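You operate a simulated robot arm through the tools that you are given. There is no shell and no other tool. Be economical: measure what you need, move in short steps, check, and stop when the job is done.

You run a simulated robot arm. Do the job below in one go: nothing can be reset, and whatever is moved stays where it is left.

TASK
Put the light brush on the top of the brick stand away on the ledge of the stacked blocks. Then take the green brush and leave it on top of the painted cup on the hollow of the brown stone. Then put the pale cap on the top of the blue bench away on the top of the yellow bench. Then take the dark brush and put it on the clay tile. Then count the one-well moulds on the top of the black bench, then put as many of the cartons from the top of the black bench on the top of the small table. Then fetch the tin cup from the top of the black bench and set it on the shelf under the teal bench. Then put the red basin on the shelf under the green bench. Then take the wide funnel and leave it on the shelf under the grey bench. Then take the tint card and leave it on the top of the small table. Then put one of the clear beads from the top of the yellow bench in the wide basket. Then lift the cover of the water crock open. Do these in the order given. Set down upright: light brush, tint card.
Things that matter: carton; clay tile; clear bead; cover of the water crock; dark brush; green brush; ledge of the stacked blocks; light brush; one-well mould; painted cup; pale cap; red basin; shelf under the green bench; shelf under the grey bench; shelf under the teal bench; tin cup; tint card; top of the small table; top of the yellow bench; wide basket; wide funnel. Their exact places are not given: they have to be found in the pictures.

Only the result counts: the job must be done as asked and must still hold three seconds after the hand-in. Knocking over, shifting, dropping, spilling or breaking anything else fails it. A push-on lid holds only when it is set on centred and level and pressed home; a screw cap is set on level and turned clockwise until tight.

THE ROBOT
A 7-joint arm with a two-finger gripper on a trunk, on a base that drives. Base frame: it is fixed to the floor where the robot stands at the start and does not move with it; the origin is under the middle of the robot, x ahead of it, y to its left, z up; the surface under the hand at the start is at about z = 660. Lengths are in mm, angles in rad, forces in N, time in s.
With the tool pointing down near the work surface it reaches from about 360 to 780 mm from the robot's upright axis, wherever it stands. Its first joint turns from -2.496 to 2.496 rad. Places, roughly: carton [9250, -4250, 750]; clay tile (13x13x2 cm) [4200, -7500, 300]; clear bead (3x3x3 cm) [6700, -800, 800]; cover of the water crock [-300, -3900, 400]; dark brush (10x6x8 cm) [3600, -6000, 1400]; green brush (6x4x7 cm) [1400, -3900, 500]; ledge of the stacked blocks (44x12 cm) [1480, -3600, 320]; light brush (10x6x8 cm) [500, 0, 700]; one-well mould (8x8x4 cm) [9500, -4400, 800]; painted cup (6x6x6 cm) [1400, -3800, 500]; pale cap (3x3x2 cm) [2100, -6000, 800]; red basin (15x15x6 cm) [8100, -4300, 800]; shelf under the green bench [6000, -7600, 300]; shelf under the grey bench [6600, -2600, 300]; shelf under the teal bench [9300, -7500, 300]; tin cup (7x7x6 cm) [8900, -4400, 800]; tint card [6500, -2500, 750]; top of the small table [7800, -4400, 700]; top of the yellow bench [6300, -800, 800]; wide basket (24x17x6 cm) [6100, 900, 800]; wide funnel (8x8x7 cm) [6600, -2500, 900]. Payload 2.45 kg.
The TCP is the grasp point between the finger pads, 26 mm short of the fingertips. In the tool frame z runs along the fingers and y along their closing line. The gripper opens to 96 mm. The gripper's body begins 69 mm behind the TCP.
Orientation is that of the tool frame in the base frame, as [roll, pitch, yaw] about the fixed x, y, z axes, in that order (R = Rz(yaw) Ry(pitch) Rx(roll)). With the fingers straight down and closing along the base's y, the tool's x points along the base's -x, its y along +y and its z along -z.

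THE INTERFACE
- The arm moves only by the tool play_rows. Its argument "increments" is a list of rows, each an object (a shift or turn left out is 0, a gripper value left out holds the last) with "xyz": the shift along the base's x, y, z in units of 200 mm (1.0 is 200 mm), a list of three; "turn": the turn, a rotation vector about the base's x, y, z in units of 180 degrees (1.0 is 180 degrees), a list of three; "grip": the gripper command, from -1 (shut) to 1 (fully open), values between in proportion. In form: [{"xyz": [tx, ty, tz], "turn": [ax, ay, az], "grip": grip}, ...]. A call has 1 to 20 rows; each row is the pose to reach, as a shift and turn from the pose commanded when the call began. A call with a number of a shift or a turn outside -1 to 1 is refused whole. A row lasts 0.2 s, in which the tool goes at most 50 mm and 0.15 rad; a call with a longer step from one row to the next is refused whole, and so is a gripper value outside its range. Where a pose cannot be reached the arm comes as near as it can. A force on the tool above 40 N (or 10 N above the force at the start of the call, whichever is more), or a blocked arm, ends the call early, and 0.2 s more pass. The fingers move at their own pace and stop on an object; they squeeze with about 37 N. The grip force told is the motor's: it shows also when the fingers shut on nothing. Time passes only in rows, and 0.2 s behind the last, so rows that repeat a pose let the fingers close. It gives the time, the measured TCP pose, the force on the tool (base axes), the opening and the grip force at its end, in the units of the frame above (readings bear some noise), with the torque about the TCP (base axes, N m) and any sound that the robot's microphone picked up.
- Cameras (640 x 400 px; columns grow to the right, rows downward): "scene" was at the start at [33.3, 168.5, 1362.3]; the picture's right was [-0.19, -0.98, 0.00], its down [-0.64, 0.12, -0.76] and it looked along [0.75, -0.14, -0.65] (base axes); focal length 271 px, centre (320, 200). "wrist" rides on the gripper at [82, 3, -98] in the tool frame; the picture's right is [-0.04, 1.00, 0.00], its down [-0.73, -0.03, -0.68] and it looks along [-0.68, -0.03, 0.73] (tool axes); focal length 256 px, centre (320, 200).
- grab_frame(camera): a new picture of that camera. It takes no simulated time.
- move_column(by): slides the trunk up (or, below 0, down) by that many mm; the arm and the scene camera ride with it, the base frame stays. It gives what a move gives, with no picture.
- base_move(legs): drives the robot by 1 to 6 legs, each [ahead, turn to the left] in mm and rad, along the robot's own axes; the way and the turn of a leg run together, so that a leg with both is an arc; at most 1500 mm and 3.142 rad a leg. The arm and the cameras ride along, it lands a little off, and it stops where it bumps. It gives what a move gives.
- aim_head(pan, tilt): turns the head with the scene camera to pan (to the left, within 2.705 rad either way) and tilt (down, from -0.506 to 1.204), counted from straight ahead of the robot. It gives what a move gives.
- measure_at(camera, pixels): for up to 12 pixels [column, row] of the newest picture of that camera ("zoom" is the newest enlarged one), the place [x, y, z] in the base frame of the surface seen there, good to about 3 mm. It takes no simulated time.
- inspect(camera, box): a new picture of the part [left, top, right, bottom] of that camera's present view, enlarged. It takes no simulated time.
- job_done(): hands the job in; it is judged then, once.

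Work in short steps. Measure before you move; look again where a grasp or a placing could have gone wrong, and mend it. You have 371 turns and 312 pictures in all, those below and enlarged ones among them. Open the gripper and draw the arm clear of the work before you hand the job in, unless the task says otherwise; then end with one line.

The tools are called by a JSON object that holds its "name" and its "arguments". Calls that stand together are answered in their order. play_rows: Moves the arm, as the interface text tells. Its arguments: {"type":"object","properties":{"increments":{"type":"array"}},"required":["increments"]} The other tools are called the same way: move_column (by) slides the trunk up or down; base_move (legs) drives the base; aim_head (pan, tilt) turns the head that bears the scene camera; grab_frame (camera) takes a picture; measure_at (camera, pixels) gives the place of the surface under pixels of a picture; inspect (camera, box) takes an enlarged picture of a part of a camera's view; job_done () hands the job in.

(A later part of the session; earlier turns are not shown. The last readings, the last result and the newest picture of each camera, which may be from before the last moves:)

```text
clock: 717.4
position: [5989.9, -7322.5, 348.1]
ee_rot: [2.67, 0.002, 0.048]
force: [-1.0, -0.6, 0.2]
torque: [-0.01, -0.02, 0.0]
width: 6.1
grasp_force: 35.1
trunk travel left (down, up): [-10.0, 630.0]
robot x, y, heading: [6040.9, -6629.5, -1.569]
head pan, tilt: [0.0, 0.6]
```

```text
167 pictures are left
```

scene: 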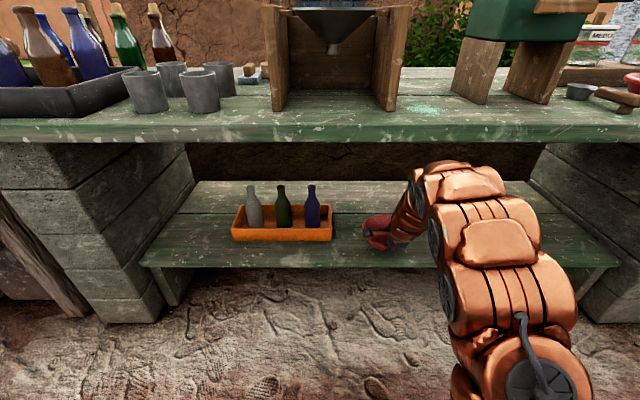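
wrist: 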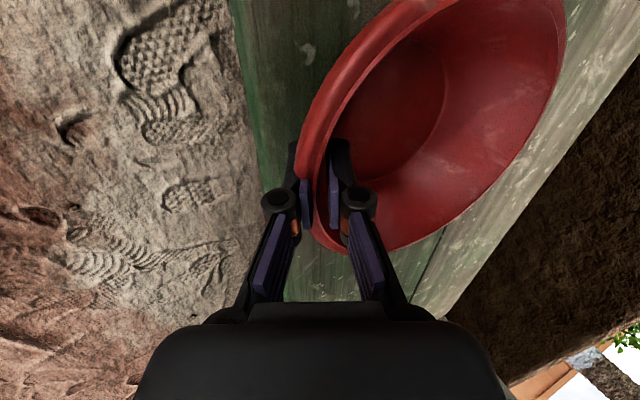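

Over the shelf. I lower ~20 mm to contact.

{"name": "play_rows", "arguments": {"increments": [{"xyz": [0, 0, -0.04]}, {"xyz": [0, 0, -0.07]}, {"xyz": [0, 0, -0.09]}, {"xyz": [0, 0, -0.1]}, {"xyz": [0, 0, -0.1]}]}}

{"name": "measure_at", "arguments": {"camera": "wrist", "pixels": [[265, 120], [280, 280], [290, 100], [250, 40]]}}

```text
clock: 718.5
position: [5990.5, -7321.4, 327.4]
ee_rot: [2.67, 0.0, 0.048]
force: [1.6, 1.9, 4.7]
torque: [-0.04, 0.02, 0.01]
width: 6.2
grasp_force: 34.8
trunk travel left (down, up): [-10.0, 630.0]
robot x, y, heading: [6037.1, -6627.1, -1.564]
head pan, tilt: [0.0, 0.6]
```

```text
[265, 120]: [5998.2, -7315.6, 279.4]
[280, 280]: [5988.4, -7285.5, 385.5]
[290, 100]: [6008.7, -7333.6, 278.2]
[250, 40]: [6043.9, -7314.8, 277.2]
```

Light contact. I press 2 mm more, then release and withdraw along the wall direction.

{"name": "play_rows", "arguments": {"increments": [{"xyz": [0, 0, -0.01]}, {"xyz": [0, 0, -0.01], "grip": -0.75}, {"xyz": [0, 0, -0.005], "grip": -0.6}, {"xyz": [0, 0, -0.005], "grip": -0.6}, {"xyz": [0, 0.06, 0.12], "grip": -0.6}, {"xyz": [0, 0.13, 0.25], "grip": -0.6}, {"xyz": [0, 0.3, 0.35], "grip": -0.6}, {"xyz": [0, 0.5, 0.35], "grip": -0.6}]}}

{"name": "grab_frame", "arguments": {"camera": "wrist"}}

{"name": "inspect", "arguments": {"camera": "scene", "box": [220, 160, 480, 322]}}

```text
clock: 720.4
position: [5988.8, -7220.4, 398.3]
ee_rot: [2.67, 0.001, 0.049]
force: [-0.4, 0.3, -0.4]
torque: [0.0, -0.01, 0.05]
width: 19.2
grasp_force: 0.0
trunk travel left (down, up): [-10.0, 630.0]
robot x, y, heading: [6040.3, -6628.3, -1.573]
head pan, tilt: [0.0, 0.6]
```

```text
166 pictures are left
```

wrist: 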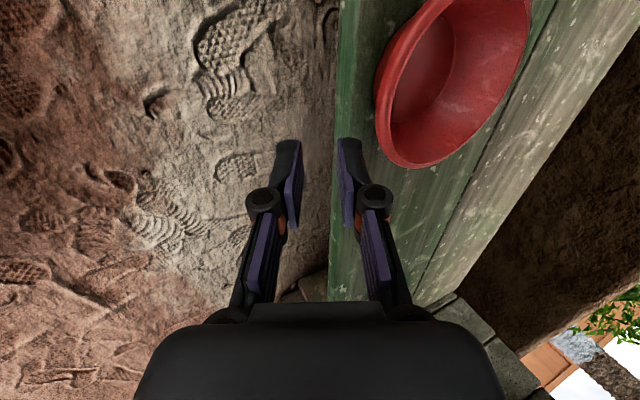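

```text
2.46 times, centred on (350, 241) of scene
```

zoom: 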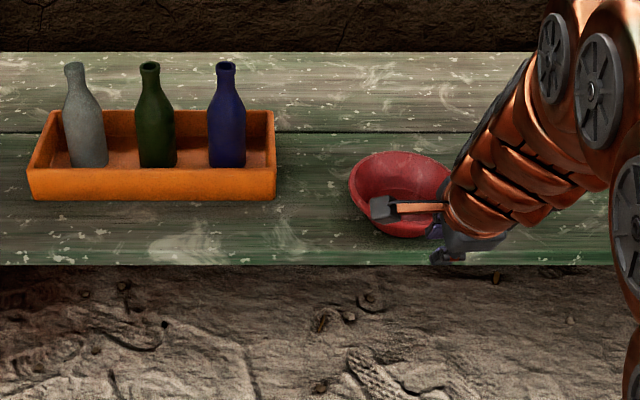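

Basin sits on the shelf. I back off, raise the trunk, straighten the tool, and drive towards the grey bench.

{"name": "base_move", "arguments": {"legs": [[-350, 0]]}}

{"name": "move_column", "arguments": {"by": 400}}

{"name": "play_rows", "arguments": {"increments": [{"xyz": [0.03, 0.05, 0.15], "turn": [0.045, 0, 0]}, {"xyz": [0.08, 0.15, 0.3], "turn": [0.09, 0, 0]}, {"xyz": [0.15, 0.3, 0.45], "turn": [0.135, 0, 0]}, {"xyz": [0.2, 0.45, 0.6], "turn": [0.15, 0, 0]}, {"xyz": [0.25, 0.6, 0.7], "turn": [0.15, 0, 0]}, {"xyz": [0.25, 0.75, 0.8], "turn": [0.15, 0, 0]}]}}

{"name": "base_move", "arguments": {"legs": [[0, 2.66], [1210, 0], [0, 0.48], [1500, 0]]}}

```text
clock: 722.6
position: [5988.1, -6876.0, 399.3]
ee_rot: [2.671, 0.002, 0.048]
force: [-0.7, -0.2, 0.7]
torque: [0.04, -0.04, 0.03]
width: 19.0
grasp_force: 0.2
trunk travel left (down, up): [-10.0, 630.0]
robot x, y, heading: [6039.6, -6288.2, -1.571]
head pan, tilt: [0.0, 0.6]
```

```text
clock: 726.4
position: [5988.6, -6876.0, 798.6]
ee_rot: [2.67, 0.002, 0.046]
force: [-0.2, -0.7, 1.2]
torque: [0.0, 0.03, -0.01]
width: 19.0
grasp_force: 0.0
trunk travel left (down, up): [-410.0, 230.0]
robot x, y, heading: [6040.0, -6286.9, -1.569]
head pan, tilt: [0.0, 0.6]
```

```text
clock: 727.8
position: [6038.5, -6722.9, 957.6]
ee_rot: [-3.14, -0.019, 0.04]
force: [0.0, 0.1, -0.4]
torque: [0.05, 0.04, 0.02]
width: 19.0
grasp_force: 0.1
trunk travel left (down, up): [-410.0, 230.0]
robot x, y, heading: [6037.7, -6283.4, -1.573]
head pan, tilt: [0.0, 0.6]
```

```text
clock: 748.6
position: [6548.0, -3275.0, 957.2]
ee_rot: [-3.141, -0.019, -3.088]
force: [-0.3, -0.4, 0.9]
torque: [0.0, 0.01, 0.01]
width: 19.3
grasp_force: 0.0
trunk travel left (down, up): [-410.0, 230.0]
robot x, y, heading: [6554.9, -3713.7, 1.579]
head pan, tilt: [0.0, 0.6]
```

Now at (6555,-3714) facing the grey bench. I look at it.

{"name": "grab_frame", "arguments": {"camera": "scene"}}

```text
164 pictures are left
```

scene: 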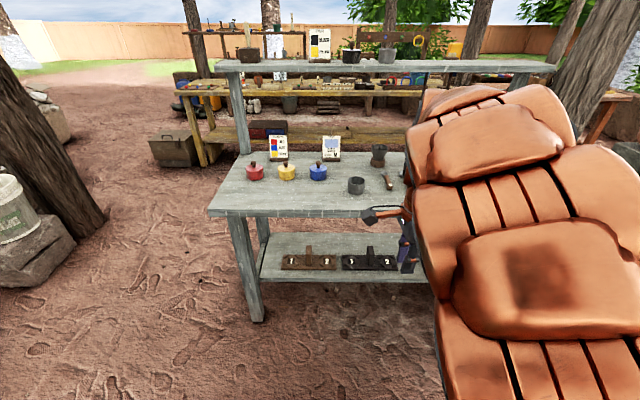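

{"name": "inspect", "arguments": {"camera": "scene", "box": [200, 20, 440, 170]}}

{"name": "inspect", "arguments": {"camera": "scene", "box": [210, 130, 450, 280]}}

```text
2.67 times, centred on (320, 95) of scene
```

zoom: 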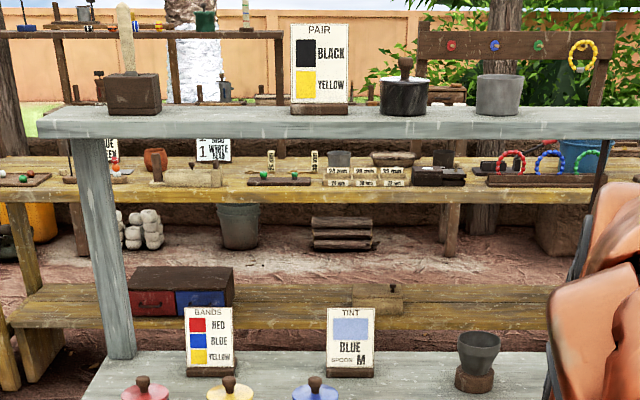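

```text
2.67 times, centred on (330, 205) of scene
```

zoom: 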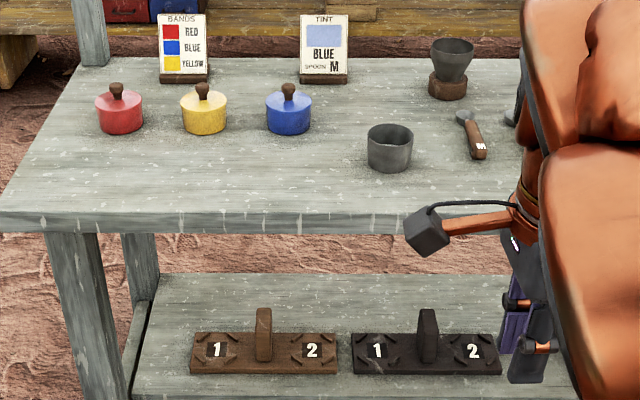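

The TINT card and a funnel-like dark cup on a wooden stand are seen. I turn the hand to look forward and view the hidden right part.

{"name": "play_rows", "arguments": {"increments": [{"turn": [0, 0, 0.046]}, {"turn": [0, 0, 0.092]}, {"turn": [0, 0, 0.138]}, {"turn": [0, 0, 0.184]}, {"turn": [0, 0, 0.23]}, {"turn": [0, 0, 0.276]}, {"turn": [0, 0, 0.322]}, {"turn": [0, 0, 0.368]}, {"turn": [0, 0, 0.414]}, {"turn": [0, 0, 0.46]}, {"turn": [0, 0, 0.483]}, {"turn": [0, 0, 0.483]}]}}

{"name": "grab_frame", "arguments": {"camera": "wrist"}}

```text
clock: 751.2
position: [6549.5, -3275.7, 957.3]
ee_rot: [-3.141, -0.019, -1.571]
force: [0.2, -0.8, 0.7]
torque: [0.0, 0.03, 0.0]
width: 19.0
grasp_force: 0.0
trunk travel left (down, up): [-410.0, 230.0]
robot x, y, heading: [6556.1, -3713.8, 1.581]
head pan, tilt: [0.0, 0.6]
```

```text
161 pictures are left
```

wrist: 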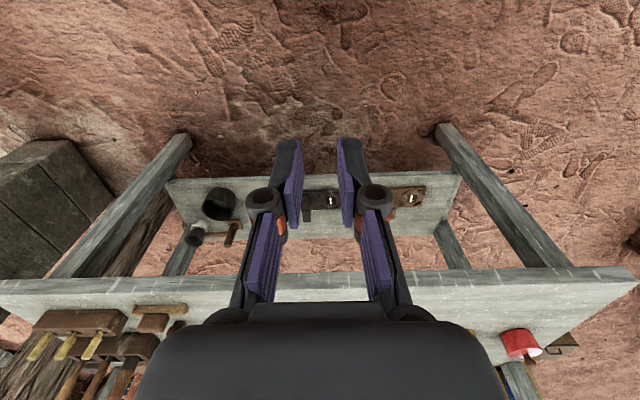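

I measure the funnel, card, bench and shelf edges.

{"name": "measure_at", "arguments": {"camera": "zoom", "pixels": [[452, 45], [435, 50], [472, 50], [452, 70], [448, 90], [324, 30], [324, 80], [303, 50], [345, 50], [300, 225], [300, 300], [250, 385]]}}

{"name": "measure_at", "arguments": {"camera": "scene", "pixels": [[215, 210], [300, 212], [235, 68], [400, 65], [390, 148], [400, 270], [270, 245], [245, 150], [260, 280], [300, 155]]}}

```text
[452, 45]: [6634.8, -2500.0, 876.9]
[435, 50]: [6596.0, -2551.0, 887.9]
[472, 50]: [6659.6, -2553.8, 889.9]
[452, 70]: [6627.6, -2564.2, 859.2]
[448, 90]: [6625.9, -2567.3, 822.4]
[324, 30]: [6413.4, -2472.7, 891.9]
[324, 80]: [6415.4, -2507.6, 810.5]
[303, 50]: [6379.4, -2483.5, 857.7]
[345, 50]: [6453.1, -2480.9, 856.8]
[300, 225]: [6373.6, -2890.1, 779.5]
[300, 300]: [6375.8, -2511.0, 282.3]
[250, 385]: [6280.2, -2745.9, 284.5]
```

```text
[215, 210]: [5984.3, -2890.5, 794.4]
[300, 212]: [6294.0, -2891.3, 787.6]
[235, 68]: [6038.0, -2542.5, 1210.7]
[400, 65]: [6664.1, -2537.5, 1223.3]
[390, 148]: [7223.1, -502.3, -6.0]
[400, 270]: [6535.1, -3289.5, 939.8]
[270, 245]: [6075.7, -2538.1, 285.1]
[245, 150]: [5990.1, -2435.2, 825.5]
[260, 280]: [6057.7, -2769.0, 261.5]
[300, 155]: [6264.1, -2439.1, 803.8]
```

The funnel is at (6628,-2527), rim z≈897, below the riser shelf (z≈1210, front y −2540). I drive closer and look at it with the wrist camera.

{"name": "base_move", "arguments": {"legs": [[430, 0]]}}

{"name": "play_rows", "arguments": {"increments": [{"xyz": [0.1, 0, 0], "turn": [0.045, 0, 0], "grip": 0.5}, {"xyz": [0.2, 0, 0], "turn": [0.09, 0, 0], "grip": 1}, {"xyz": [0.3, 0, 0], "turn": [0.135, 0, 0], "grip": 1}, {"xyz": [0.39, 0, 0], "turn": [0.18, 0, 0], "grip": 1}, {"xyz": [0.39, 0, 0], "turn": [0.225, 0, 0], "grip": 1}, {"xyz": [0.39, 0, 0], "turn": [0.27, 0, 0], "grip": 1}, {"xyz": [0.39, 0, 0], "turn": [0.27, 0, 0], "grip": 1}]}}

{"name": "grab_frame", "arguments": {"camera": "wrist"}}

{"name": "grab_frame", "arguments": {"camera": "scene"}}

```text
clock: 753.8
position: [6546.1, -2849.9, 957.7]
ee_rot: [-3.141, -0.018, -1.574]
force: [0.9, -0.6, -0.3]
torque: [-0.03, 0.02, 0.0]
width: 19.2
grasp_force: 0.0
trunk travel left (down, up): [-410.0, 230.0]
robot x, y, heading: [6552.7, -3289.1, 1.578]
head pan, tilt: [0.0, 0.6]
```

```text
clock: 755.4
position: [6623.9, -2850.6, 957.9]
ee_rot: [3.137, 0.735, -1.576]
force: [0.3, -0.4, 0.0]
torque: [0.01, 0.03, 0.0]
width: 95.9
grasp_force: 0.0
out of reach, approached as far as the arm can: row 6, 7
trunk travel left (down, up): [-410.0, 230.0]
robot x, y, heading: [6548.8, -3290.5, 1.577]
head pan, tilt: [0.0, 0.6]
```

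```text
160 pictures are left
```

wrist: 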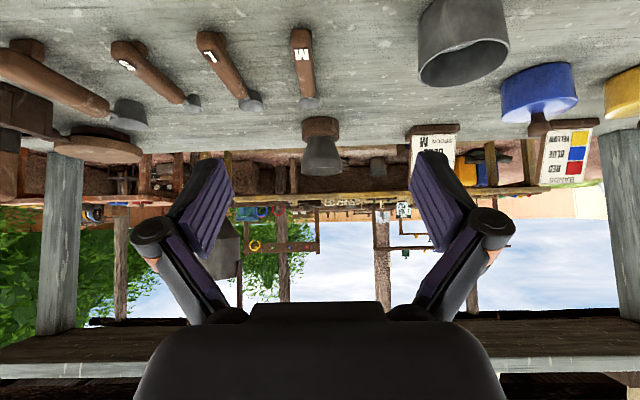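

```text
159 pictures are left
```

scene: 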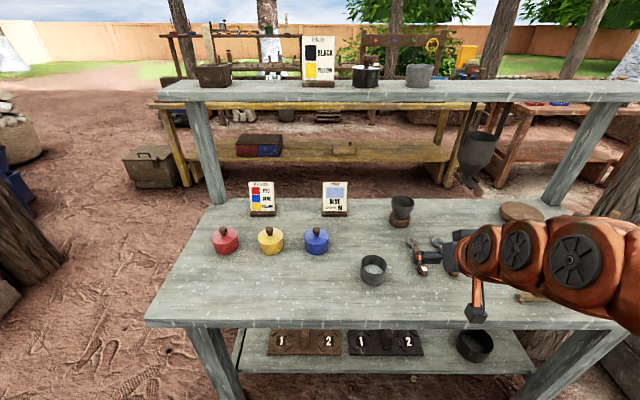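

{"name": "inspect", "arguments": {"camera": "scene", "box": [360, 170, 456, 230]}}

{"name": "inspect", "arguments": {"camera": "wrist", "box": [260, 90, 388, 190]}}

{"name": "inspect", "arguments": {"camera": "scene", "box": [210, 300, 560, 400]}}

```text
6.67 times, centred on (408, 200) of scene
```

zoom: 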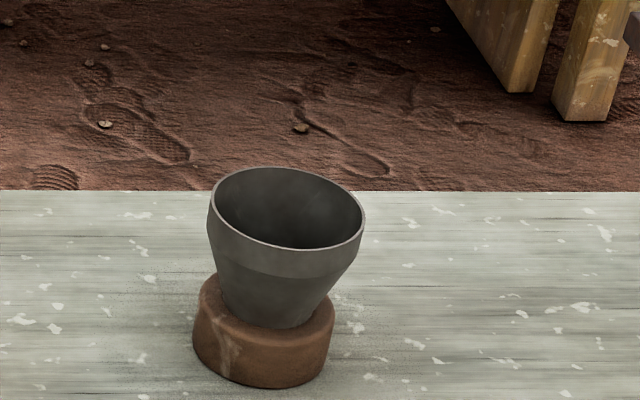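

```text
4.00 times, centred on (324, 140) of wrist
```

zoom: 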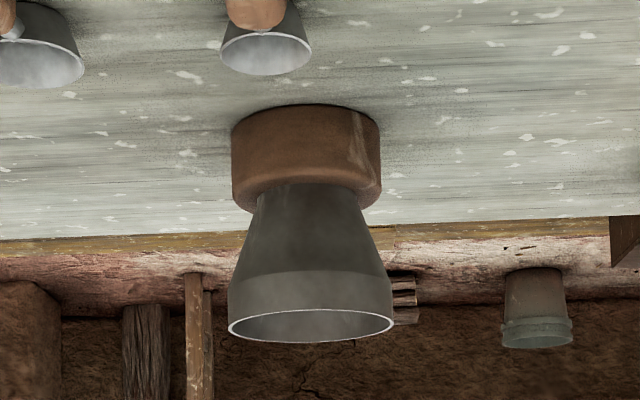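

```text
1.83 times, centred on (385, 350) of scene
```

zoom: 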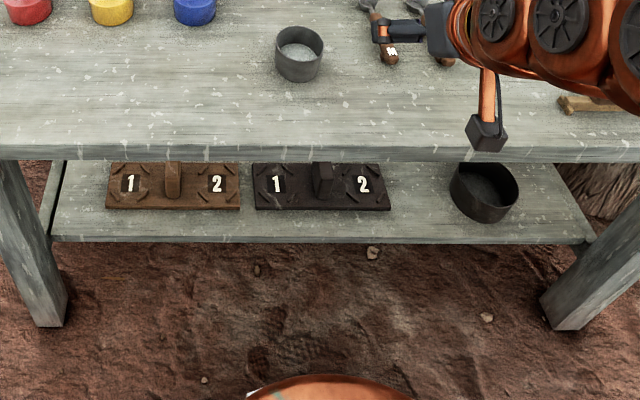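

I measure the shelf's items to choose a free spot.

{"name": "measure_at", "arguments": {"camera": "zoom", "pixels": [[108, 205], [240, 205], [255, 205], [388, 205], [173, 165], [322, 167], [452, 185], [516, 185], [420, 170], [300, 240], [420, 225], [65, 170]]}}

```text
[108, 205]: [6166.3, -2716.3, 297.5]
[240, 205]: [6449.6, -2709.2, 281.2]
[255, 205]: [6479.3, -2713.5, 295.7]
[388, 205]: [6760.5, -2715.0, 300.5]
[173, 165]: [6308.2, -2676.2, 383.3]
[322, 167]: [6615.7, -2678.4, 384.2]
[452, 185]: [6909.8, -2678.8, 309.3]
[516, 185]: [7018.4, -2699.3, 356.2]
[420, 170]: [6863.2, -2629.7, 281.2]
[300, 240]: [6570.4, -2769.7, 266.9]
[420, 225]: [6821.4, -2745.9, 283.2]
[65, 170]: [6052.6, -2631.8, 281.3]
```

Shelf gap between board and pot at x≈6815 is free. Now I measure the funnel in the wrist picture.

{"name": "grab_frame", "arguments": {"camera": "wrist"}}

{"name": "measure_at", "arguments": {"camera": "wrist", "pixels": [[320, 165], [303, 165], [339, 165], [320, 158], [318, 145], [318, 128], [305, 128], [335, 128]]}}

```text
155 pictures are left
```

wrist: 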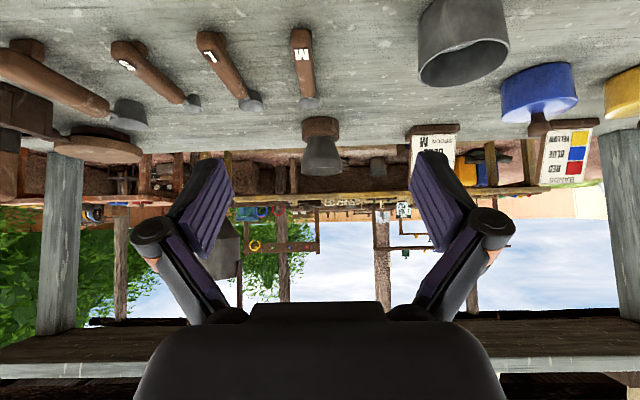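

```text
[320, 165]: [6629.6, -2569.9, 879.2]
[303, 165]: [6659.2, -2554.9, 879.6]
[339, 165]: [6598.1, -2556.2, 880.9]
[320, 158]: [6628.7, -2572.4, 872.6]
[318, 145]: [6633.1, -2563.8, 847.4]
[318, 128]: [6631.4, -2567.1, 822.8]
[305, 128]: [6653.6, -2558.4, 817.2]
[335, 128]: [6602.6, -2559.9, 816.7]
```

Funnel center (6629,-2532), r≈39.5, band z≈870–897. I move to a pre-grasp point on the 45° line.

{"name": "play_rows", "arguments": {"increments": [{"xyz": [0.01, 0.2, 0.05]}, {"xyz": [0.025, 0.4, 0.1], "turn": [0.015, 0, 0]}, {"xyz": [0.025, 0.6, 0.14], "turn": [0.016, 0, 0]}, {"xyz": [0.025, 0.8, 0.17], "turn": [0.016, 0, 0]}, {"xyz": [0.025, 0.98, 0.18], "turn": [0.016, 0, 0]}, {"xyz": [0.025, 0.98, 0.18], "turn": [0.016, 0, 0]}]}}

{"name": "grab_frame", "arguments": {"camera": "wrist"}}

{"name": "measure_at", "arguments": {"camera": "wrist", "pixels": [[320, 90], [290, 90], [350, 90], [320, 60], [280, 90], [360, 90]]}}

```text
clock: 756.8
position: [6630.9, -2655.0, 994.1]
ee_rot: [3.137, 0.783, -1.577]
force: [0.4, -0.5, -0.2]
torque: [0.0, -0.01, -0.03]
width: 96.3
grasp_force: 0.1
trunk travel left (down, up): [-410.0, 230.0]
robot x, y, heading: [6552.6, -3287.8, 1.581]
head pan, tilt: [0.0, 0.6]
```

```text
154 pictures are left
```

wrist: 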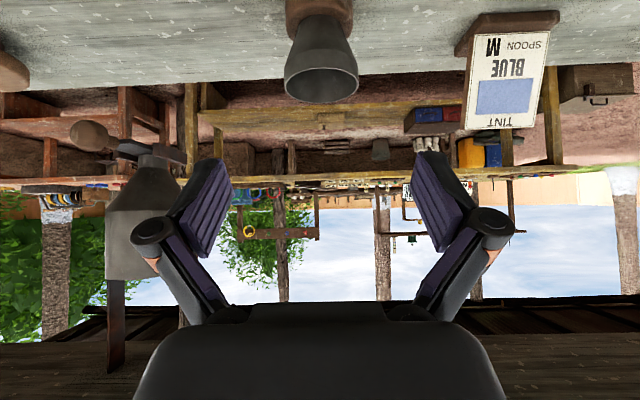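

```text
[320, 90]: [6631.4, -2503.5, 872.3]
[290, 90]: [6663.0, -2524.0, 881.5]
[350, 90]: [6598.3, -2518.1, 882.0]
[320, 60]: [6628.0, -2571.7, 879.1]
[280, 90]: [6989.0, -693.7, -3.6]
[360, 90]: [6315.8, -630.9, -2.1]
```

Centered (cols 284–358). I advance to (6630,-2532,884) and close.

{"name": "play_rows", "arguments": {"increments": [{"xyz": [-0.003, 0.15, -0.135]}, {"xyz": [-0.003, 0.3, -0.27]}, {"xyz": [-0.003, 0.45, -0.405]}, {"xyz": [-0.003, 0.56, -0.5]}, {"xyz": [-0.003, 0.615, -0.55]}, {"xyz": [-0.003, 0.615, -0.55]}]}}

{"name": "grab_frame", "arguments": {"camera": "wrist"}}

```text
clock: 758.2
position: [6627.4, -2531.2, 882.0]
ee_rot: [3.136, 0.783, -1.577]
force: [1.0, -0.1, 0.8]
torque: [0.03, -0.05, 0.01]
width: 96.2
grasp_force: 0.1
trunk travel left (down, up): [-410.0, 230.0]
robot x, y, heading: [6551.2, -3289.3, 1.577]
head pan, tilt: [0.0, 0.6]
```

```text
153 pictures are left
```

wrist: 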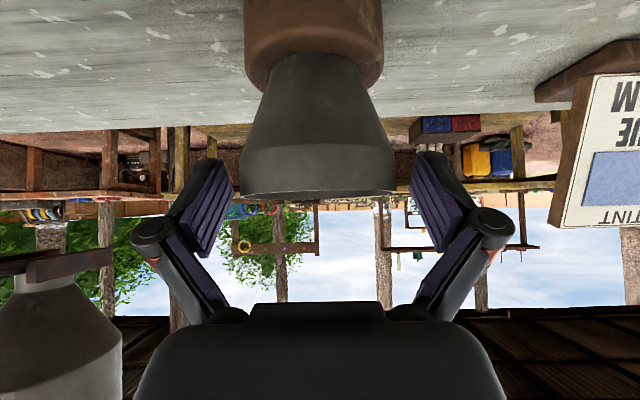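

Aligned. Close and lift slightly.

{"name": "play_rows", "arguments": {"increments": [{"grip": 0.6}, {"grip": -1}, {"grip": -1}, {"grip": -1}]}}

{"name": "play_rows", "arguments": {"increments": [{"xyz": [0, 0, 0.05]}, {"xyz": [0, 0, 0.12]}, {"xyz": [0, 0, 0.22]}, {"xyz": [0, 0, 0.3]}, {"xyz": [0, 0, 0.3]}]}}

{"name": "grab_frame", "arguments": {"camera": "wrist"}}

{"name": "inspect", "arguments": {"camera": "scene", "box": [340, 150, 500, 250]}}

```text
clock: 759.2
position: [6627.8, -2532.4, 882.7]
ee_rot: [3.136, 0.786, -1.575]
force: [-0.2, -1.0, 2.0]
torque: [-0.04, 0.04, 0.02]
width: 70.7
grasp_force: 37.3
trunk travel left (down, up): [-410.0, 230.0]
robot x, y, heading: [6550.2, -3287.0, 1.572]
head pan, tilt: [0.0, 0.6]
```

```text
clock: 760.4
position: [6627.9, -2530.5, 942.7]
ee_rot: [3.137, 0.783, -1.575]
force: [0.3, 0.1, -0.2]
torque: [0.0, 0.01, 0.0]
width: 70.4
grasp_force: 36.9
trunk travel left (down, up): [-410.0, 230.0]
robot x, y, heading: [6549.6, -3284.2, 1.58]
head pan, tilt: [0.0, 0.6]
```

```text
152 pictures are left
```

wrist: 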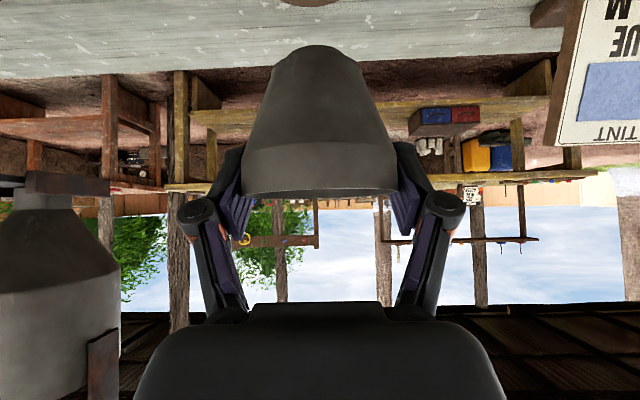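

```text
4.00 times, centred on (420, 200) of scene
```

zoom: 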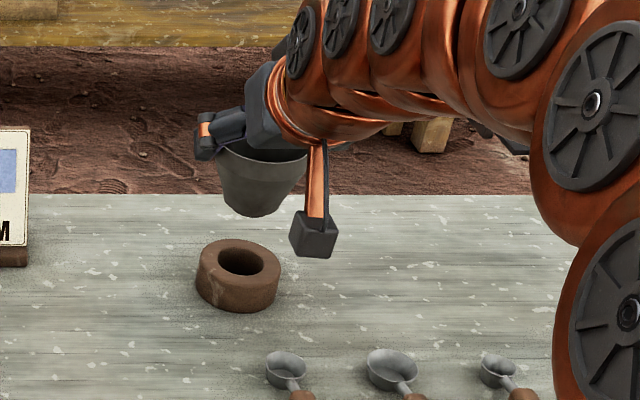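

Lifted out. I measure the funnel's bottom relative to the TCP.

{"name": "measure_at", "arguments": {"camera": "wrist", "pixels": [[318, 52], [318, 60], [318, 100], [318, 150], [318, 185], [318, 190]]}}

{"name": "play_rows", "arguments": {"increments": [{"xyz": [0, -0.1, 0.1]}, {"xyz": [0, -0.3, 0.15]}, {"xyz": [0, -0.5, 0.15]}, {"xyz": [0, -0.7, 0.15]}, {"xyz": [0, -0.9, 0.15]}, {"xyz": [0, -1.0, 0.15]}]}}

```text
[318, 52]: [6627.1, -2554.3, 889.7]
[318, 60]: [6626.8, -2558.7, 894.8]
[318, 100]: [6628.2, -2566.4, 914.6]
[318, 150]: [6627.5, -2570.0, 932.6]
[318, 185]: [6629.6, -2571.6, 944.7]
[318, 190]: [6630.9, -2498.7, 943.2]
```

```text
clock: 761.8
position: [6626.9, -2730.7, 973.9]
ee_rot: [3.136, 0.786, -1.576]
force: [0.4, -0.8, -0.5]
torque: [-0.01, 0.02, 0.0]
width: 70.6
grasp_force: 36.5
trunk travel left (down, up): [-410.0, 230.0]
robot x, y, heading: [6549.5, -3286.9, 1.579]
head pan, tilt: [0.0, 0.6]
```

Funnel bottom ≈57 below TCP. I back away while shifting to x≈6750.

{"name": "base_move", "arguments": {"legs": [[-150, 0], [0, 0.55], [-460, 0], [0, -0.55]]}}

{"name": "move_column", "arguments": {"by": -400}}

{"name": "aim_head", "arguments": {"pan": 0.0, "tilt": 0.5}}

{"name": "grab_frame", "arguments": {"camera": "scene"}}

```text
clock: 768.6
position: [6862.5, -3261.6, 973.5]
ee_rot: [3.136, 0.785, -1.564]
force: [0.1, 0.3, -0.3]
torque: [0.01, 0.03, -0.01]
width: 70.3
grasp_force: 36.7
trunk travel left (down, up): [-410.0, 230.0]
robot x, y, heading: [6793.8, -3820.5, 1.595]
head pan, tilt: [0.0, 0.6]
```

```text
clock: 772.4
position: [6862.6, -3262.2, 573.7]
ee_rot: [3.135, 0.784, -1.562]
force: [-0.2, 0.1, -0.9]
torque: [0.0, 0.01, 0.0]
width: 70.3
grasp_force: 37.1
trunk travel left (down, up): [-10.0, 630.0]
robot x, y, heading: [6793.0, -3816.9, 1.591]
head pan, tilt: [0.0, 0.6]
```

```text
clock: 773.1
position: [6863.2, -3261.4, 574.7]
ee_rot: [3.137, 0.785, -1.562]
force: [0.7, 0.7, -1.0]
torque: [0.01, -0.01, -0.01]
width: 70.1
grasp_force: 36.8
trunk travel left (down, up): [-10.0, 630.0]
robot x, y, heading: [6792.5, -3817.5, 1.591]
head pan, tilt: [0.0, 0.499]
```

```text
150 pictures are left
```

scene: 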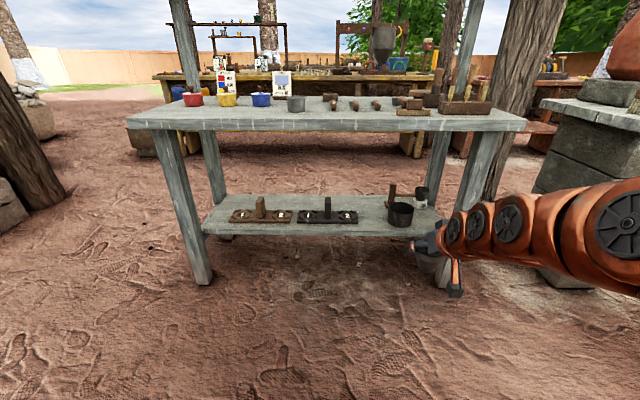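

I measure shelf items from here.

{"name": "inspect", "arguments": {"camera": "scene", "box": [200, 170, 460, 260]}}

{"name": "measure_at", "arguments": {"camera": "scene", "pixels": [[230, 220], [290, 221], [297, 221], [356, 222], [387, 215], [413, 215], [371, 220], [371, 232], [371, 205], [262, 200], [327, 200], [350, 128]]}}

```text
2.46 times, centred on (330, 215) of scene
```

zoom: 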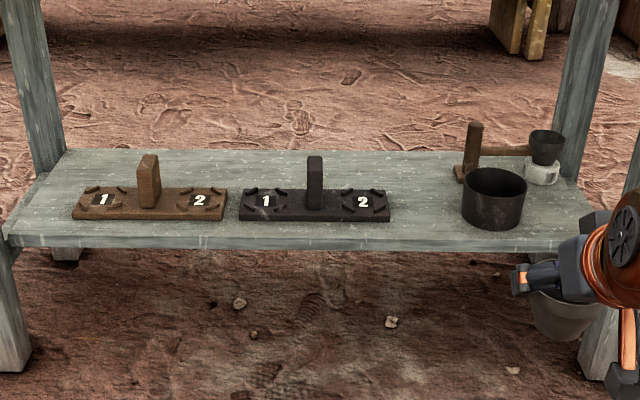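

```text
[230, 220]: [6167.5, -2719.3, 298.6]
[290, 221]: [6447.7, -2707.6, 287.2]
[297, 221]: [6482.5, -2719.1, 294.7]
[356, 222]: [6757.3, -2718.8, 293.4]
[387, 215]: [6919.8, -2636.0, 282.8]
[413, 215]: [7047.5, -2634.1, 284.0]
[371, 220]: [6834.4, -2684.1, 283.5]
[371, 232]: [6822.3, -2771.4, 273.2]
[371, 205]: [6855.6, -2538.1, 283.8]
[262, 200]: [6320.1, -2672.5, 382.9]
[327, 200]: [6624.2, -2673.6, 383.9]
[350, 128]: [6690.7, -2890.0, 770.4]
```

Gap center ≈(6830,-2690). I lower to z≈385 in front, aligned at x 6830.

{"name": "play_rows", "arguments": {"increments": [{"xyz": [-0.03, 0.08, -0.15]}, {"xyz": [-0.06, 0.16, -0.3]}, {"xyz": [-0.1, 0.24, -0.45]}, {"xyz": [-0.14, 0.32, -0.6]}, {"xyz": [-0.165, 0.4, -0.75]}, {"xyz": [-0.165, 0.4, -0.9]}, {"xyz": [-0.165, 0.4, -0.95]}, {"xyz": [-0.165, 0.4, -0.95]}]}}

{"name": "base_move", "arguments": {"legs": [[380, 0]]}}

{"name": "grab_frame", "arguments": {"camera": "scene"}}

{"name": "grab_frame", "arguments": {"camera": "wrist"}}

```text
clock: 774.9
position: [6831.4, -3181.6, 383.5]
ee_rot: [3.136, 0.786, -1.562]
force: [-0.3, 0.3, -0.5]
torque: [0.02, 0.04, -0.02]
width: 70.6
grasp_force: 36.7
trunk travel left (down, up): [-10.0, 630.0]
robot x, y, heading: [6791.9, -3817.7, 1.596]
head pan, tilt: [0.0, 0.499]
```

```text
clock: 777.3
position: [6822.7, -2802.4, 384.2]
ee_rot: [3.136, 0.785, -1.563]
force: [0.0, -0.9, -1.3]
torque: [-0.01, -0.04, 0.01]
width: 70.1
grasp_force: 37.5
trunk travel left (down, up): [-10.0, 630.0]
robot x, y, heading: [6785.8, -3440.3, 1.591]
head pan, tilt: [0.0, 0.499]
```

```text
148 pictures are left
```

scene: 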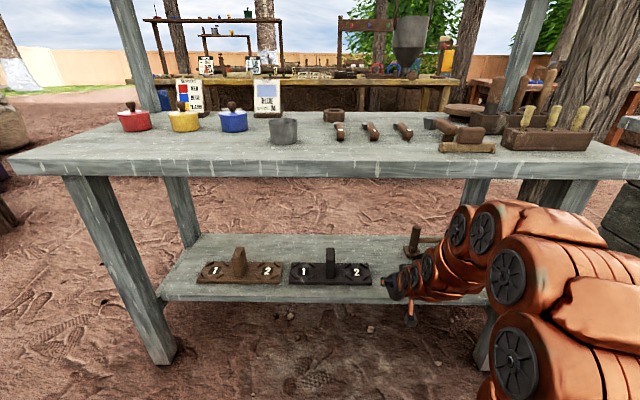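

```text
147 pictures are left
```

wrist: 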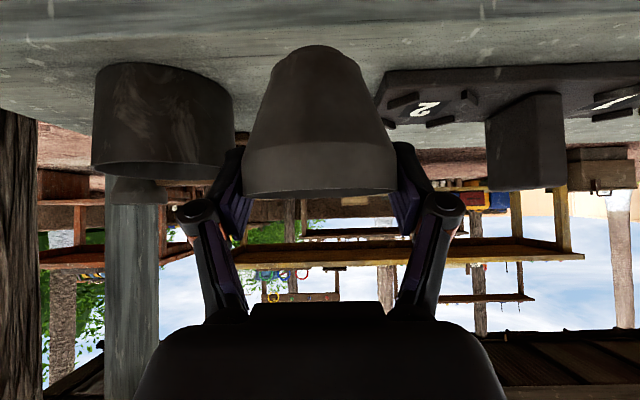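

I measure the pot's and board's nearest edges.

{"name": "measure_at", "arguments": {"camera": "wrist", "pixels": [[226, 110], [200, 110], [165, 110], [165, 165], [385, 85], [385, 100], [240, 60], [300, 30], [190, 165]]}}

```text
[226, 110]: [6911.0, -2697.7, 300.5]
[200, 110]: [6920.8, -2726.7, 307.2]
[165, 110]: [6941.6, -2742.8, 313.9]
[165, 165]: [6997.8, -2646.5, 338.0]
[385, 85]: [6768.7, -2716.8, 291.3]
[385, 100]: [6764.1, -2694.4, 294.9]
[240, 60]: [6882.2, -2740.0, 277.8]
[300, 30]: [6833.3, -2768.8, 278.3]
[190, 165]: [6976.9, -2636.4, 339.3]
```

Gap center x≈6837. I drive 60 mm more, then adjust and lower to just above the shelf.

{"name": "base_move", "arguments": {"legs": [[60, 0]]}}

{"name": "play_rows", "arguments": {"increments": [{"xyz": [0.07, 0.1, 0]}, {"xyz": [0.075, 0.2, -0.03]}, {"xyz": [0.075, 0.2, -0.12]}, {"xyz": [0.075, 0.2, -0.18]}, {"xyz": [0.075, 0.2, -0.18]}]}}

{"name": "grab_frame", "arguments": {"camera": "wrist"}}

```text
clock: 778.3
position: [6823.7, -2741.3, 383.4]
ee_rot: [3.135, 0.786, -1.566]
force: [-0.4, -0.8, 0.8]
torque: [0.0, 0.02, -0.04]
width: 70.1
grasp_force: 37.1
trunk travel left (down, up): [-10.0, 630.0]
robot x, y, heading: [6781.1, -3378.6, 1.59]
head pan, tilt: [0.0, 0.499]
```

```text
clock: 779.5
position: [6838.4, -2699.7, 347.5]
ee_rot: [3.136, 0.786, -1.565]
force: [0.8, 1.0, -0.3]
torque: [0.01, 0.02, 0.01]
width: 70.4
grasp_force: 37.2
trunk travel left (down, up): [-10.0, 630.0]
robot x, y, heading: [6783.4, -3375.8, 1.588]
head pan, tilt: [0.0, 0.499]
```

```text
146 pictures are left
```

wrist: 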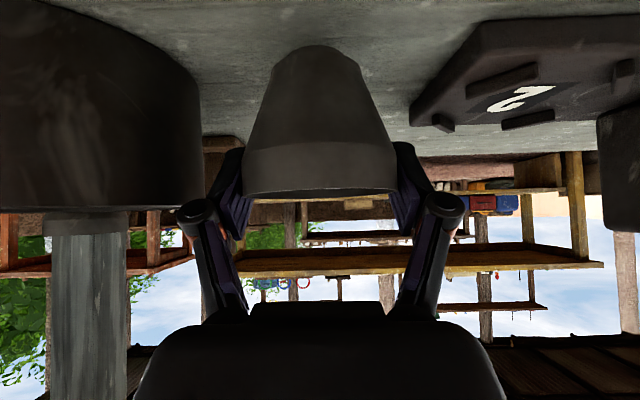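

Bottom ≈7 mm above the shelf. I lower to contact.

{"name": "play_rows", "arguments": {"increments": [{"xyz": [0, 0, -0.015]}, {"xyz": [0, 0, -0.03]}, {"xyz": [0, 0, -0.045]}, {"xyz": [0, 0, -0.045]}]}}

```text
clock: 780.5
position: [6838.2, -2701.1, 340.3]
ee_rot: [3.138, 0.788, -1.562]
force: [-0.2, -2.1, 9.9]
torque: [-0.25, 0.12, 0.04]
width: 70.3
grasp_force: 37.8
trunk travel left (down, up): [-10.0, 630.0]
robot x, y, heading: [6784.7, -3378.4, 1.592]
head pan, tilt: [0.0, 0.499]
```

Contact. Open slowly (to ~84 mm) and withdraw along the tool axis.

{"name": "play_rows", "arguments": {"increments": [{"xyz": [0, 0, 0.004]}, {"xyz": [0, 0, 0.004], "grip": 0.5}, {"xyz": [0, 0, 0.004], "grip": 0.6}, {"xyz": [0, 0, 0.004], "grip": 0.78}, {"xyz": [0, 0, 0.004], "grip": 0.78}, {"xyz": [0, 0, 0.004], "grip": 0.78}, {"xyz": [0, -0.08, 0.08], "grip": 0.78}, {"xyz": [0, -0.22, 0.22], "grip": 0.78}, {"xyz": [0, -0.38, 0.35], "grip": 0.78}, {"xyz": [0, -0.58, 0.42], "grip": 0.78}]}}

{"name": "grab_frame", "arguments": {"camera": "wrist"}}

```text
clock: 782.7
position: [6838.8, -2819.2, 421.4]
ee_rot: [3.136, 0.785, -1.563]
force: [-0.1, 0.6, 0.7]
torque: [-0.03, -0.01, -0.01]
width: 85.5
grasp_force: 0.2
trunk travel left (down, up): [-10.0, 630.0]
robot x, y, heading: [6779.3, -3378.9, 1.597]
head pan, tilt: [0.0, 0.499]
```

```text
145 pictures are left
```

wrist: 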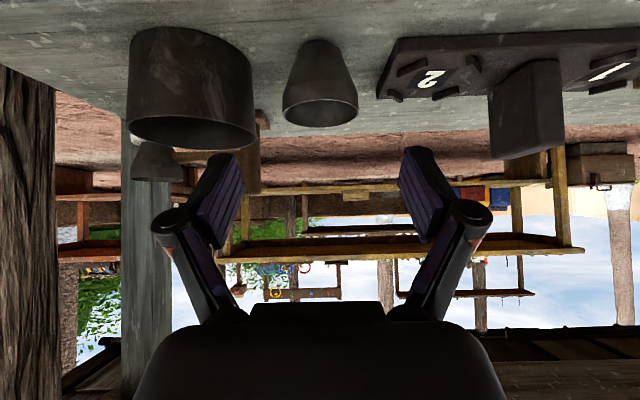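

Funnel stands on the shelf. I back out, raise the trunk, and reposition to x≈6420 for the tint card.

{"name": "base_move", "arguments": {"legs": [[-330, 0]]}}

{"name": "move_column", "arguments": {"by": 400}}

{"name": "play_rows", "arguments": {"increments": [{"xyz": [-0.1, 0, 0.2]}, {"xyz": [-0.2, 0, 0.4]}, {"xyz": [-0.3, 0, 0.6]}, {"xyz": [-0.3, 0, 0.8]}]}}

{"name": "base_move", "arguments": {"legs": [[0, -0.9], [-480, 0], [0, 0.87], [500, 0]]}}

{"name": "aim_head", "arguments": {"pan": 0.0, "tilt": 0.5}}

{"name": "grab_frame", "arguments": {"camera": "scene"}}

```text
clock: 784.9
position: [6846.4, -3144.4, 422.1]
ee_rot: [3.134, 0.786, -1.566]
force: [0.2, -0.1, -0.8]
torque: [0.01, -0.01, 0.01]
width: 85.4
grasp_force: 0.1
trunk travel left (down, up): [-10.0, 630.0]
robot x, y, heading: [6789.4, -3706.1, 1.586]
head pan, tilt: [0.0, 0.499]
```

```text
clock: 788.7
position: [6846.5, -3145.2, 821.8]
ee_rot: [3.135, 0.787, -1.566]
force: [-0.5, 0.6, 0.5]
torque: [0.02, 0.01, 0.04]
width: 85.4
grasp_force: 0.1
trunk travel left (down, up): [-410.0, 230.0]
robot x, y, heading: [6784.4, -3708.1, 1.59]
head pan, tilt: [0.0, 0.499]
```

```text
clock: 789.7
position: [6787.0, -3145.4, 979.8]
ee_rot: [3.136, 0.785, -1.565]
force: [-0.5, 0.5, -0.5]
torque: [-0.02, -0.02, 0.01]
width: 85.3
grasp_force: 0.0
trunk travel left (down, up): [-410.0, 230.0]
robot x, y, heading: [6791.5, -3707.9, 1.586]
head pan, tilt: [0.0, 0.499]
```

```text
clock: 799.7
position: [6428.3, -2955.7, 981.0]
ee_rot: [3.135, 0.784, -1.586]
force: [0.5, 1.1, 0.8]
torque: [0.02, 0.01, 0.05]
width: 85.6
grasp_force: 0.1
trunk travel left (down, up): [-410.0, 230.0]
robot x, y, heading: [6418.7, -3517.6, 1.567]
head pan, tilt: [0.0, 0.499]
```

```text
clock: 800.3
position: [6428.2, -2957.4, 980.3]
ee_rot: [3.136, 0.785, -1.585]
force: [0.5, -0.9, 0.5]
torque: [-0.01, -0.01, 0.0]
width: 85.2
grasp_force: 0.1
trunk travel left (down, up): [-410.0, 230.0]
robot x, y, heading: [6416.3, -3514.7, 1.568]
head pan, tilt: [0.0, 0.499]
```

```text
144 pictures are left
```

scene: 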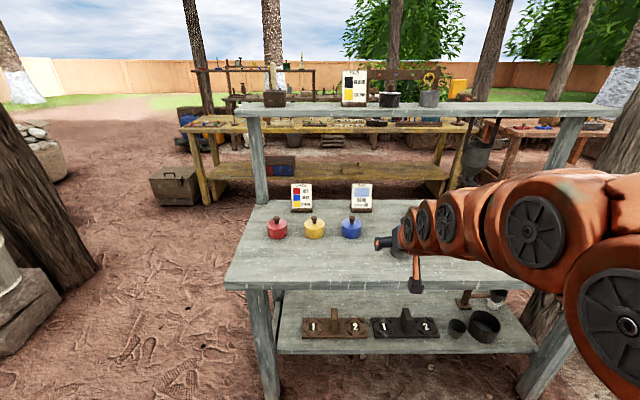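

I measure the card and the blue pot in front of it.

{"name": "base_move", "arguments": {"legs": [[285, 0]]}}

{"name": "inspect", "arguments": {"camera": "scene", "box": [280, 160, 440, 260]}}

{"name": "grab_frame", "arguments": {"camera": "wrist"}}

```text
clock: 802.2
position: [6426.7, -2675.7, 981.4]
ee_rot: [3.134, 0.785, -1.585]
force: [0.3, 0.1, -0.5]
torque: [-0.02, 0.04, -0.04]
width: 85.5
grasp_force: 0.1
trunk travel left (down, up): [-410.0, 230.0]
robot x, y, heading: [6419.3, -3236.2, 1.572]
head pan, tilt: [0.0, 0.499]
```

```text
4.00 times, centred on (360, 210) of scene
```

zoom: 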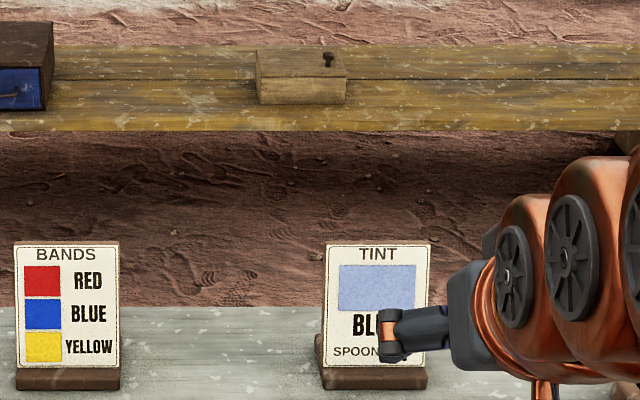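

```text
142 pictures are left
```

wrist: 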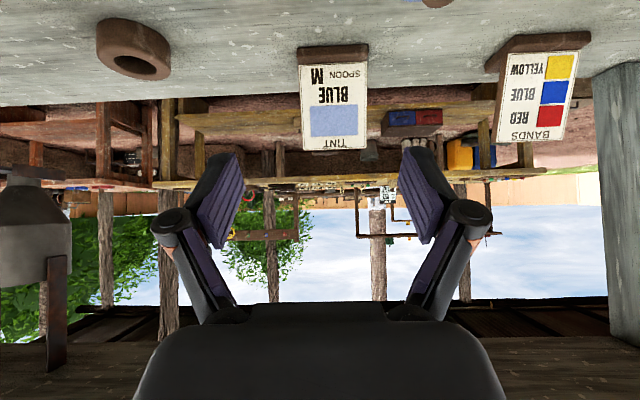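

{"name": "measure_at", "arguments": {"camera": "wrist", "pixels": [[300, 60], [365, 60], [303, 140], [367, 140], [332, 145], [332, 70], [332, 50], [300, 50], [368, 48], [332, 110], [435, 2]]}}

{"name": "aim_head", "arguments": {"pan": 0.0, "tilt": 0.8}}

{"name": "grab_frame", "arguments": {"camera": "scene"}}

```text
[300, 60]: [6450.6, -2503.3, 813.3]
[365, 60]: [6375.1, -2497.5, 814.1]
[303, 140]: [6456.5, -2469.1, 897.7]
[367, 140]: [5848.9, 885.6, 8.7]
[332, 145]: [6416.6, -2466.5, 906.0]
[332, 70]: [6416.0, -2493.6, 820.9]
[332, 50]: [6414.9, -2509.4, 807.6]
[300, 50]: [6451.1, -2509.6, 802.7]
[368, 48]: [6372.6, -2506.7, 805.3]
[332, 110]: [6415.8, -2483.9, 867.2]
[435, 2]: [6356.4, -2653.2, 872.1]
```

```text
clock: 803.0
position: [6427.8, -2675.2, 980.4]
ee_rot: [3.138, 0.786, -1.584]
force: [0.3, -1.1, -0.4]
torque: [-0.03, -0.03, 0.03]
width: 85.4
grasp_force: 0.1
trunk travel left (down, up): [-410.0, 230.0]
robot x, y, heading: [6417.5, -3233.4, 1.573]
head pan, tilt: [0.0, 0.799]
```

```text
141 pictures are left
```

scene: 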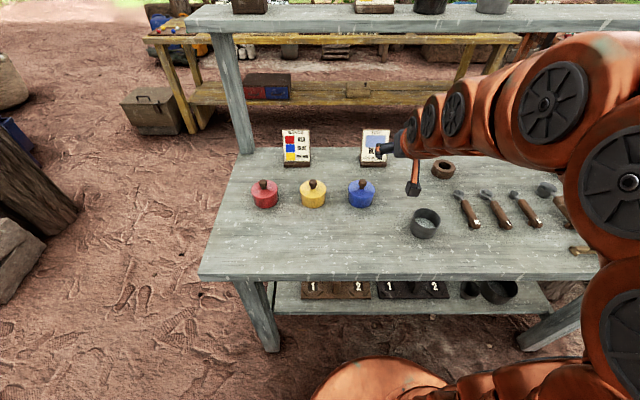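

Card: x 6376–6455, leaning back 20°, z 803–906. I go to the pre-grasp, open fully, then along 45° to (6415,-2484,865).

{"name": "play_rows", "arguments": {"increments": [{"xyz": [-0.03, 0.15, 0], "grip": 1}, {"xyz": [-0.062, 0.3, 0], "grip": 1}, {"xyz": [-0.062, 0.38, 0], "grip": 1}, {"xyz": [-0.062, 0.5, -0.12], "grip": 1}, {"xyz": [-0.062, 0.62, -0.24], "grip": 1}, {"xyz": [-0.062, 0.7, -0.32], "grip": 1}, {"xyz": [-0.062, 0.7, -0.32], "grip": 1}]}}

{"name": "grab_frame", "arguments": {"camera": "wrist"}}

```text
clock: 804.6
position: [6416.9, -2534.7, 917.0]
ee_rot: [3.136, 0.786, -1.586]
force: [0.7, -0.5, 0.6]
torque: [0.06, 0.0, 0.01]
width: 96.3
grasp_force: 0.1
trunk travel left (down, up): [-410.0, 230.0]
robot x, y, heading: [6420.1, -3234.7, 1.568]
head pan, tilt: [0.0, 0.799]
```

```text
140 pictures are left
```

wrist: 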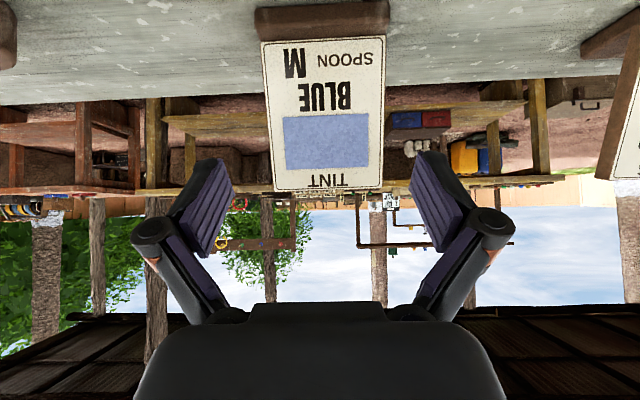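

Nearly centered; I refine with a measurement.

{"name": "measure_at", "arguments": {"camera": "wrist", "pixels": [[270, 110], [378, 110], [325, 110], [325, 180], [277, 185], [376, 185]]}}

```text
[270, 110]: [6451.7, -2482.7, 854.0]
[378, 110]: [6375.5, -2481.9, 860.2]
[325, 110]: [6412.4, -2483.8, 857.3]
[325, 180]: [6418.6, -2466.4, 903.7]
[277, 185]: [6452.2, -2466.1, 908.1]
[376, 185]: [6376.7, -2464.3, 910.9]
```

Center x 6414. Advance to (6414,-2482,866) and close.

{"name": "play_rows", "arguments": {"increments": [{"xyz": [-0.015, 0.1, -0.1], "grip": 1}, {"xyz": [-0.015, 0.2, -0.2], "grip": 1}, {"xyz": [-0.015, 0.265, -0.255], "grip": 1}, {"xyz": [-0.015, 0.265, -0.255], "grip": 1}, {"xyz": [-0.015, 0.265, -0.255], "grip": 0.7}, {"xyz": [-0.015, 0.265, -0.255], "grip": -1}, {"xyz": [-0.015, 0.265, -0.255], "grip": -1}, {"xyz": [-0.015, 0.265, -0.255], "grip": -1}]}}

{"name": "grab_frame", "arguments": {"camera": "wrist"}}

{"name": "inspect", "arguments": {"camera": "scene", "box": [320, 110, 480, 210]}}

```text
clock: 806.4
position: [6412.4, -2482.6, 865.8]
ee_rot: [3.135, 0.786, -1.584]
force: [1.3, -0.4, 2.4]
torque: [-0.04, -0.14, 0.01]
width: 84.6
grasp_force: 37.1
trunk travel left (down, up): [-410.0, 230.0]
robot x, y, heading: [6417.0, -3235.2, 1.571]
head pan, tilt: [0.0, 0.799]
```

```text
139 pictures are left
```

wrist: 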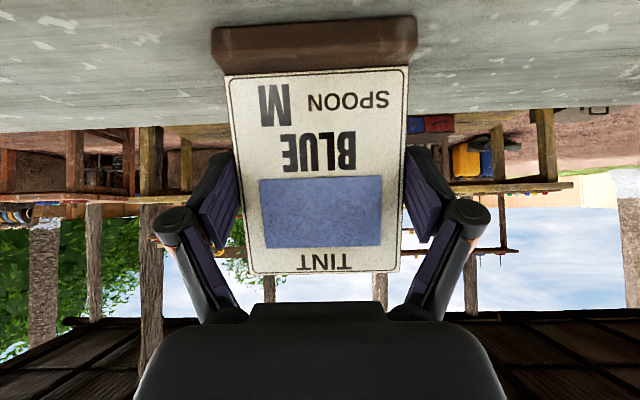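

```text
4.00 times, centred on (400, 160) of scene
```

zoom: 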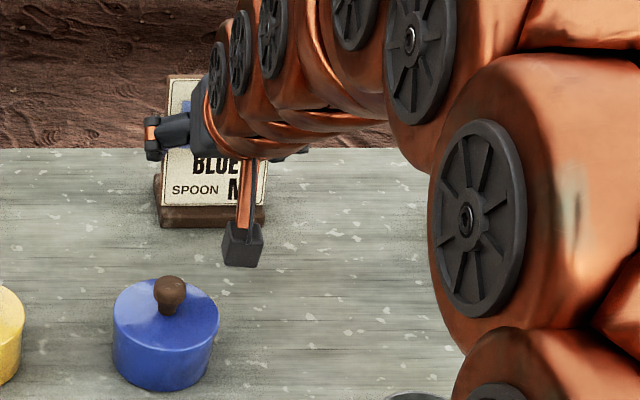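

Gripped. Lift and look.

{"name": "play_rows", "arguments": {"increments": [{"xyz": [0, 0, 0.05]}, {"xyz": [0, 0, 0.15]}, {"xyz": [0, 0, 0.3]}, {"xyz": [0, -0.1, 0.4]}, {"xyz": [0, -0.3, 0.45]}, {"xyz": [0, -0.5, 0.5]}, {"xyz": [0, -0.7, 0.5]}, {"xyz": [0, -0.9, 0.5]}]}}

{"name": "grab_frame", "arguments": {"camera": "wrist"}}

```text
clock: 808.2
position: [6413.2, -2660.4, 966.7]
ee_rot: [3.136, 0.786, -1.586]
force: [0.3, 0.5, -1.4]
torque: [-0.01, 0.01, -0.03]
width: 84.4
grasp_force: 36.9
trunk travel left (down, up): [-410.0, 230.0]
robot x, y, heading: [6421.0, -3233.5, 1.573]
head pan, tilt: [0.0, 0.799]
```

```text
137 pictures are left
```

wrist: 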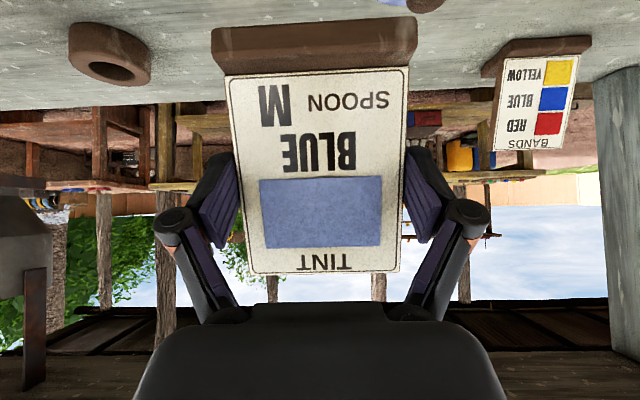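

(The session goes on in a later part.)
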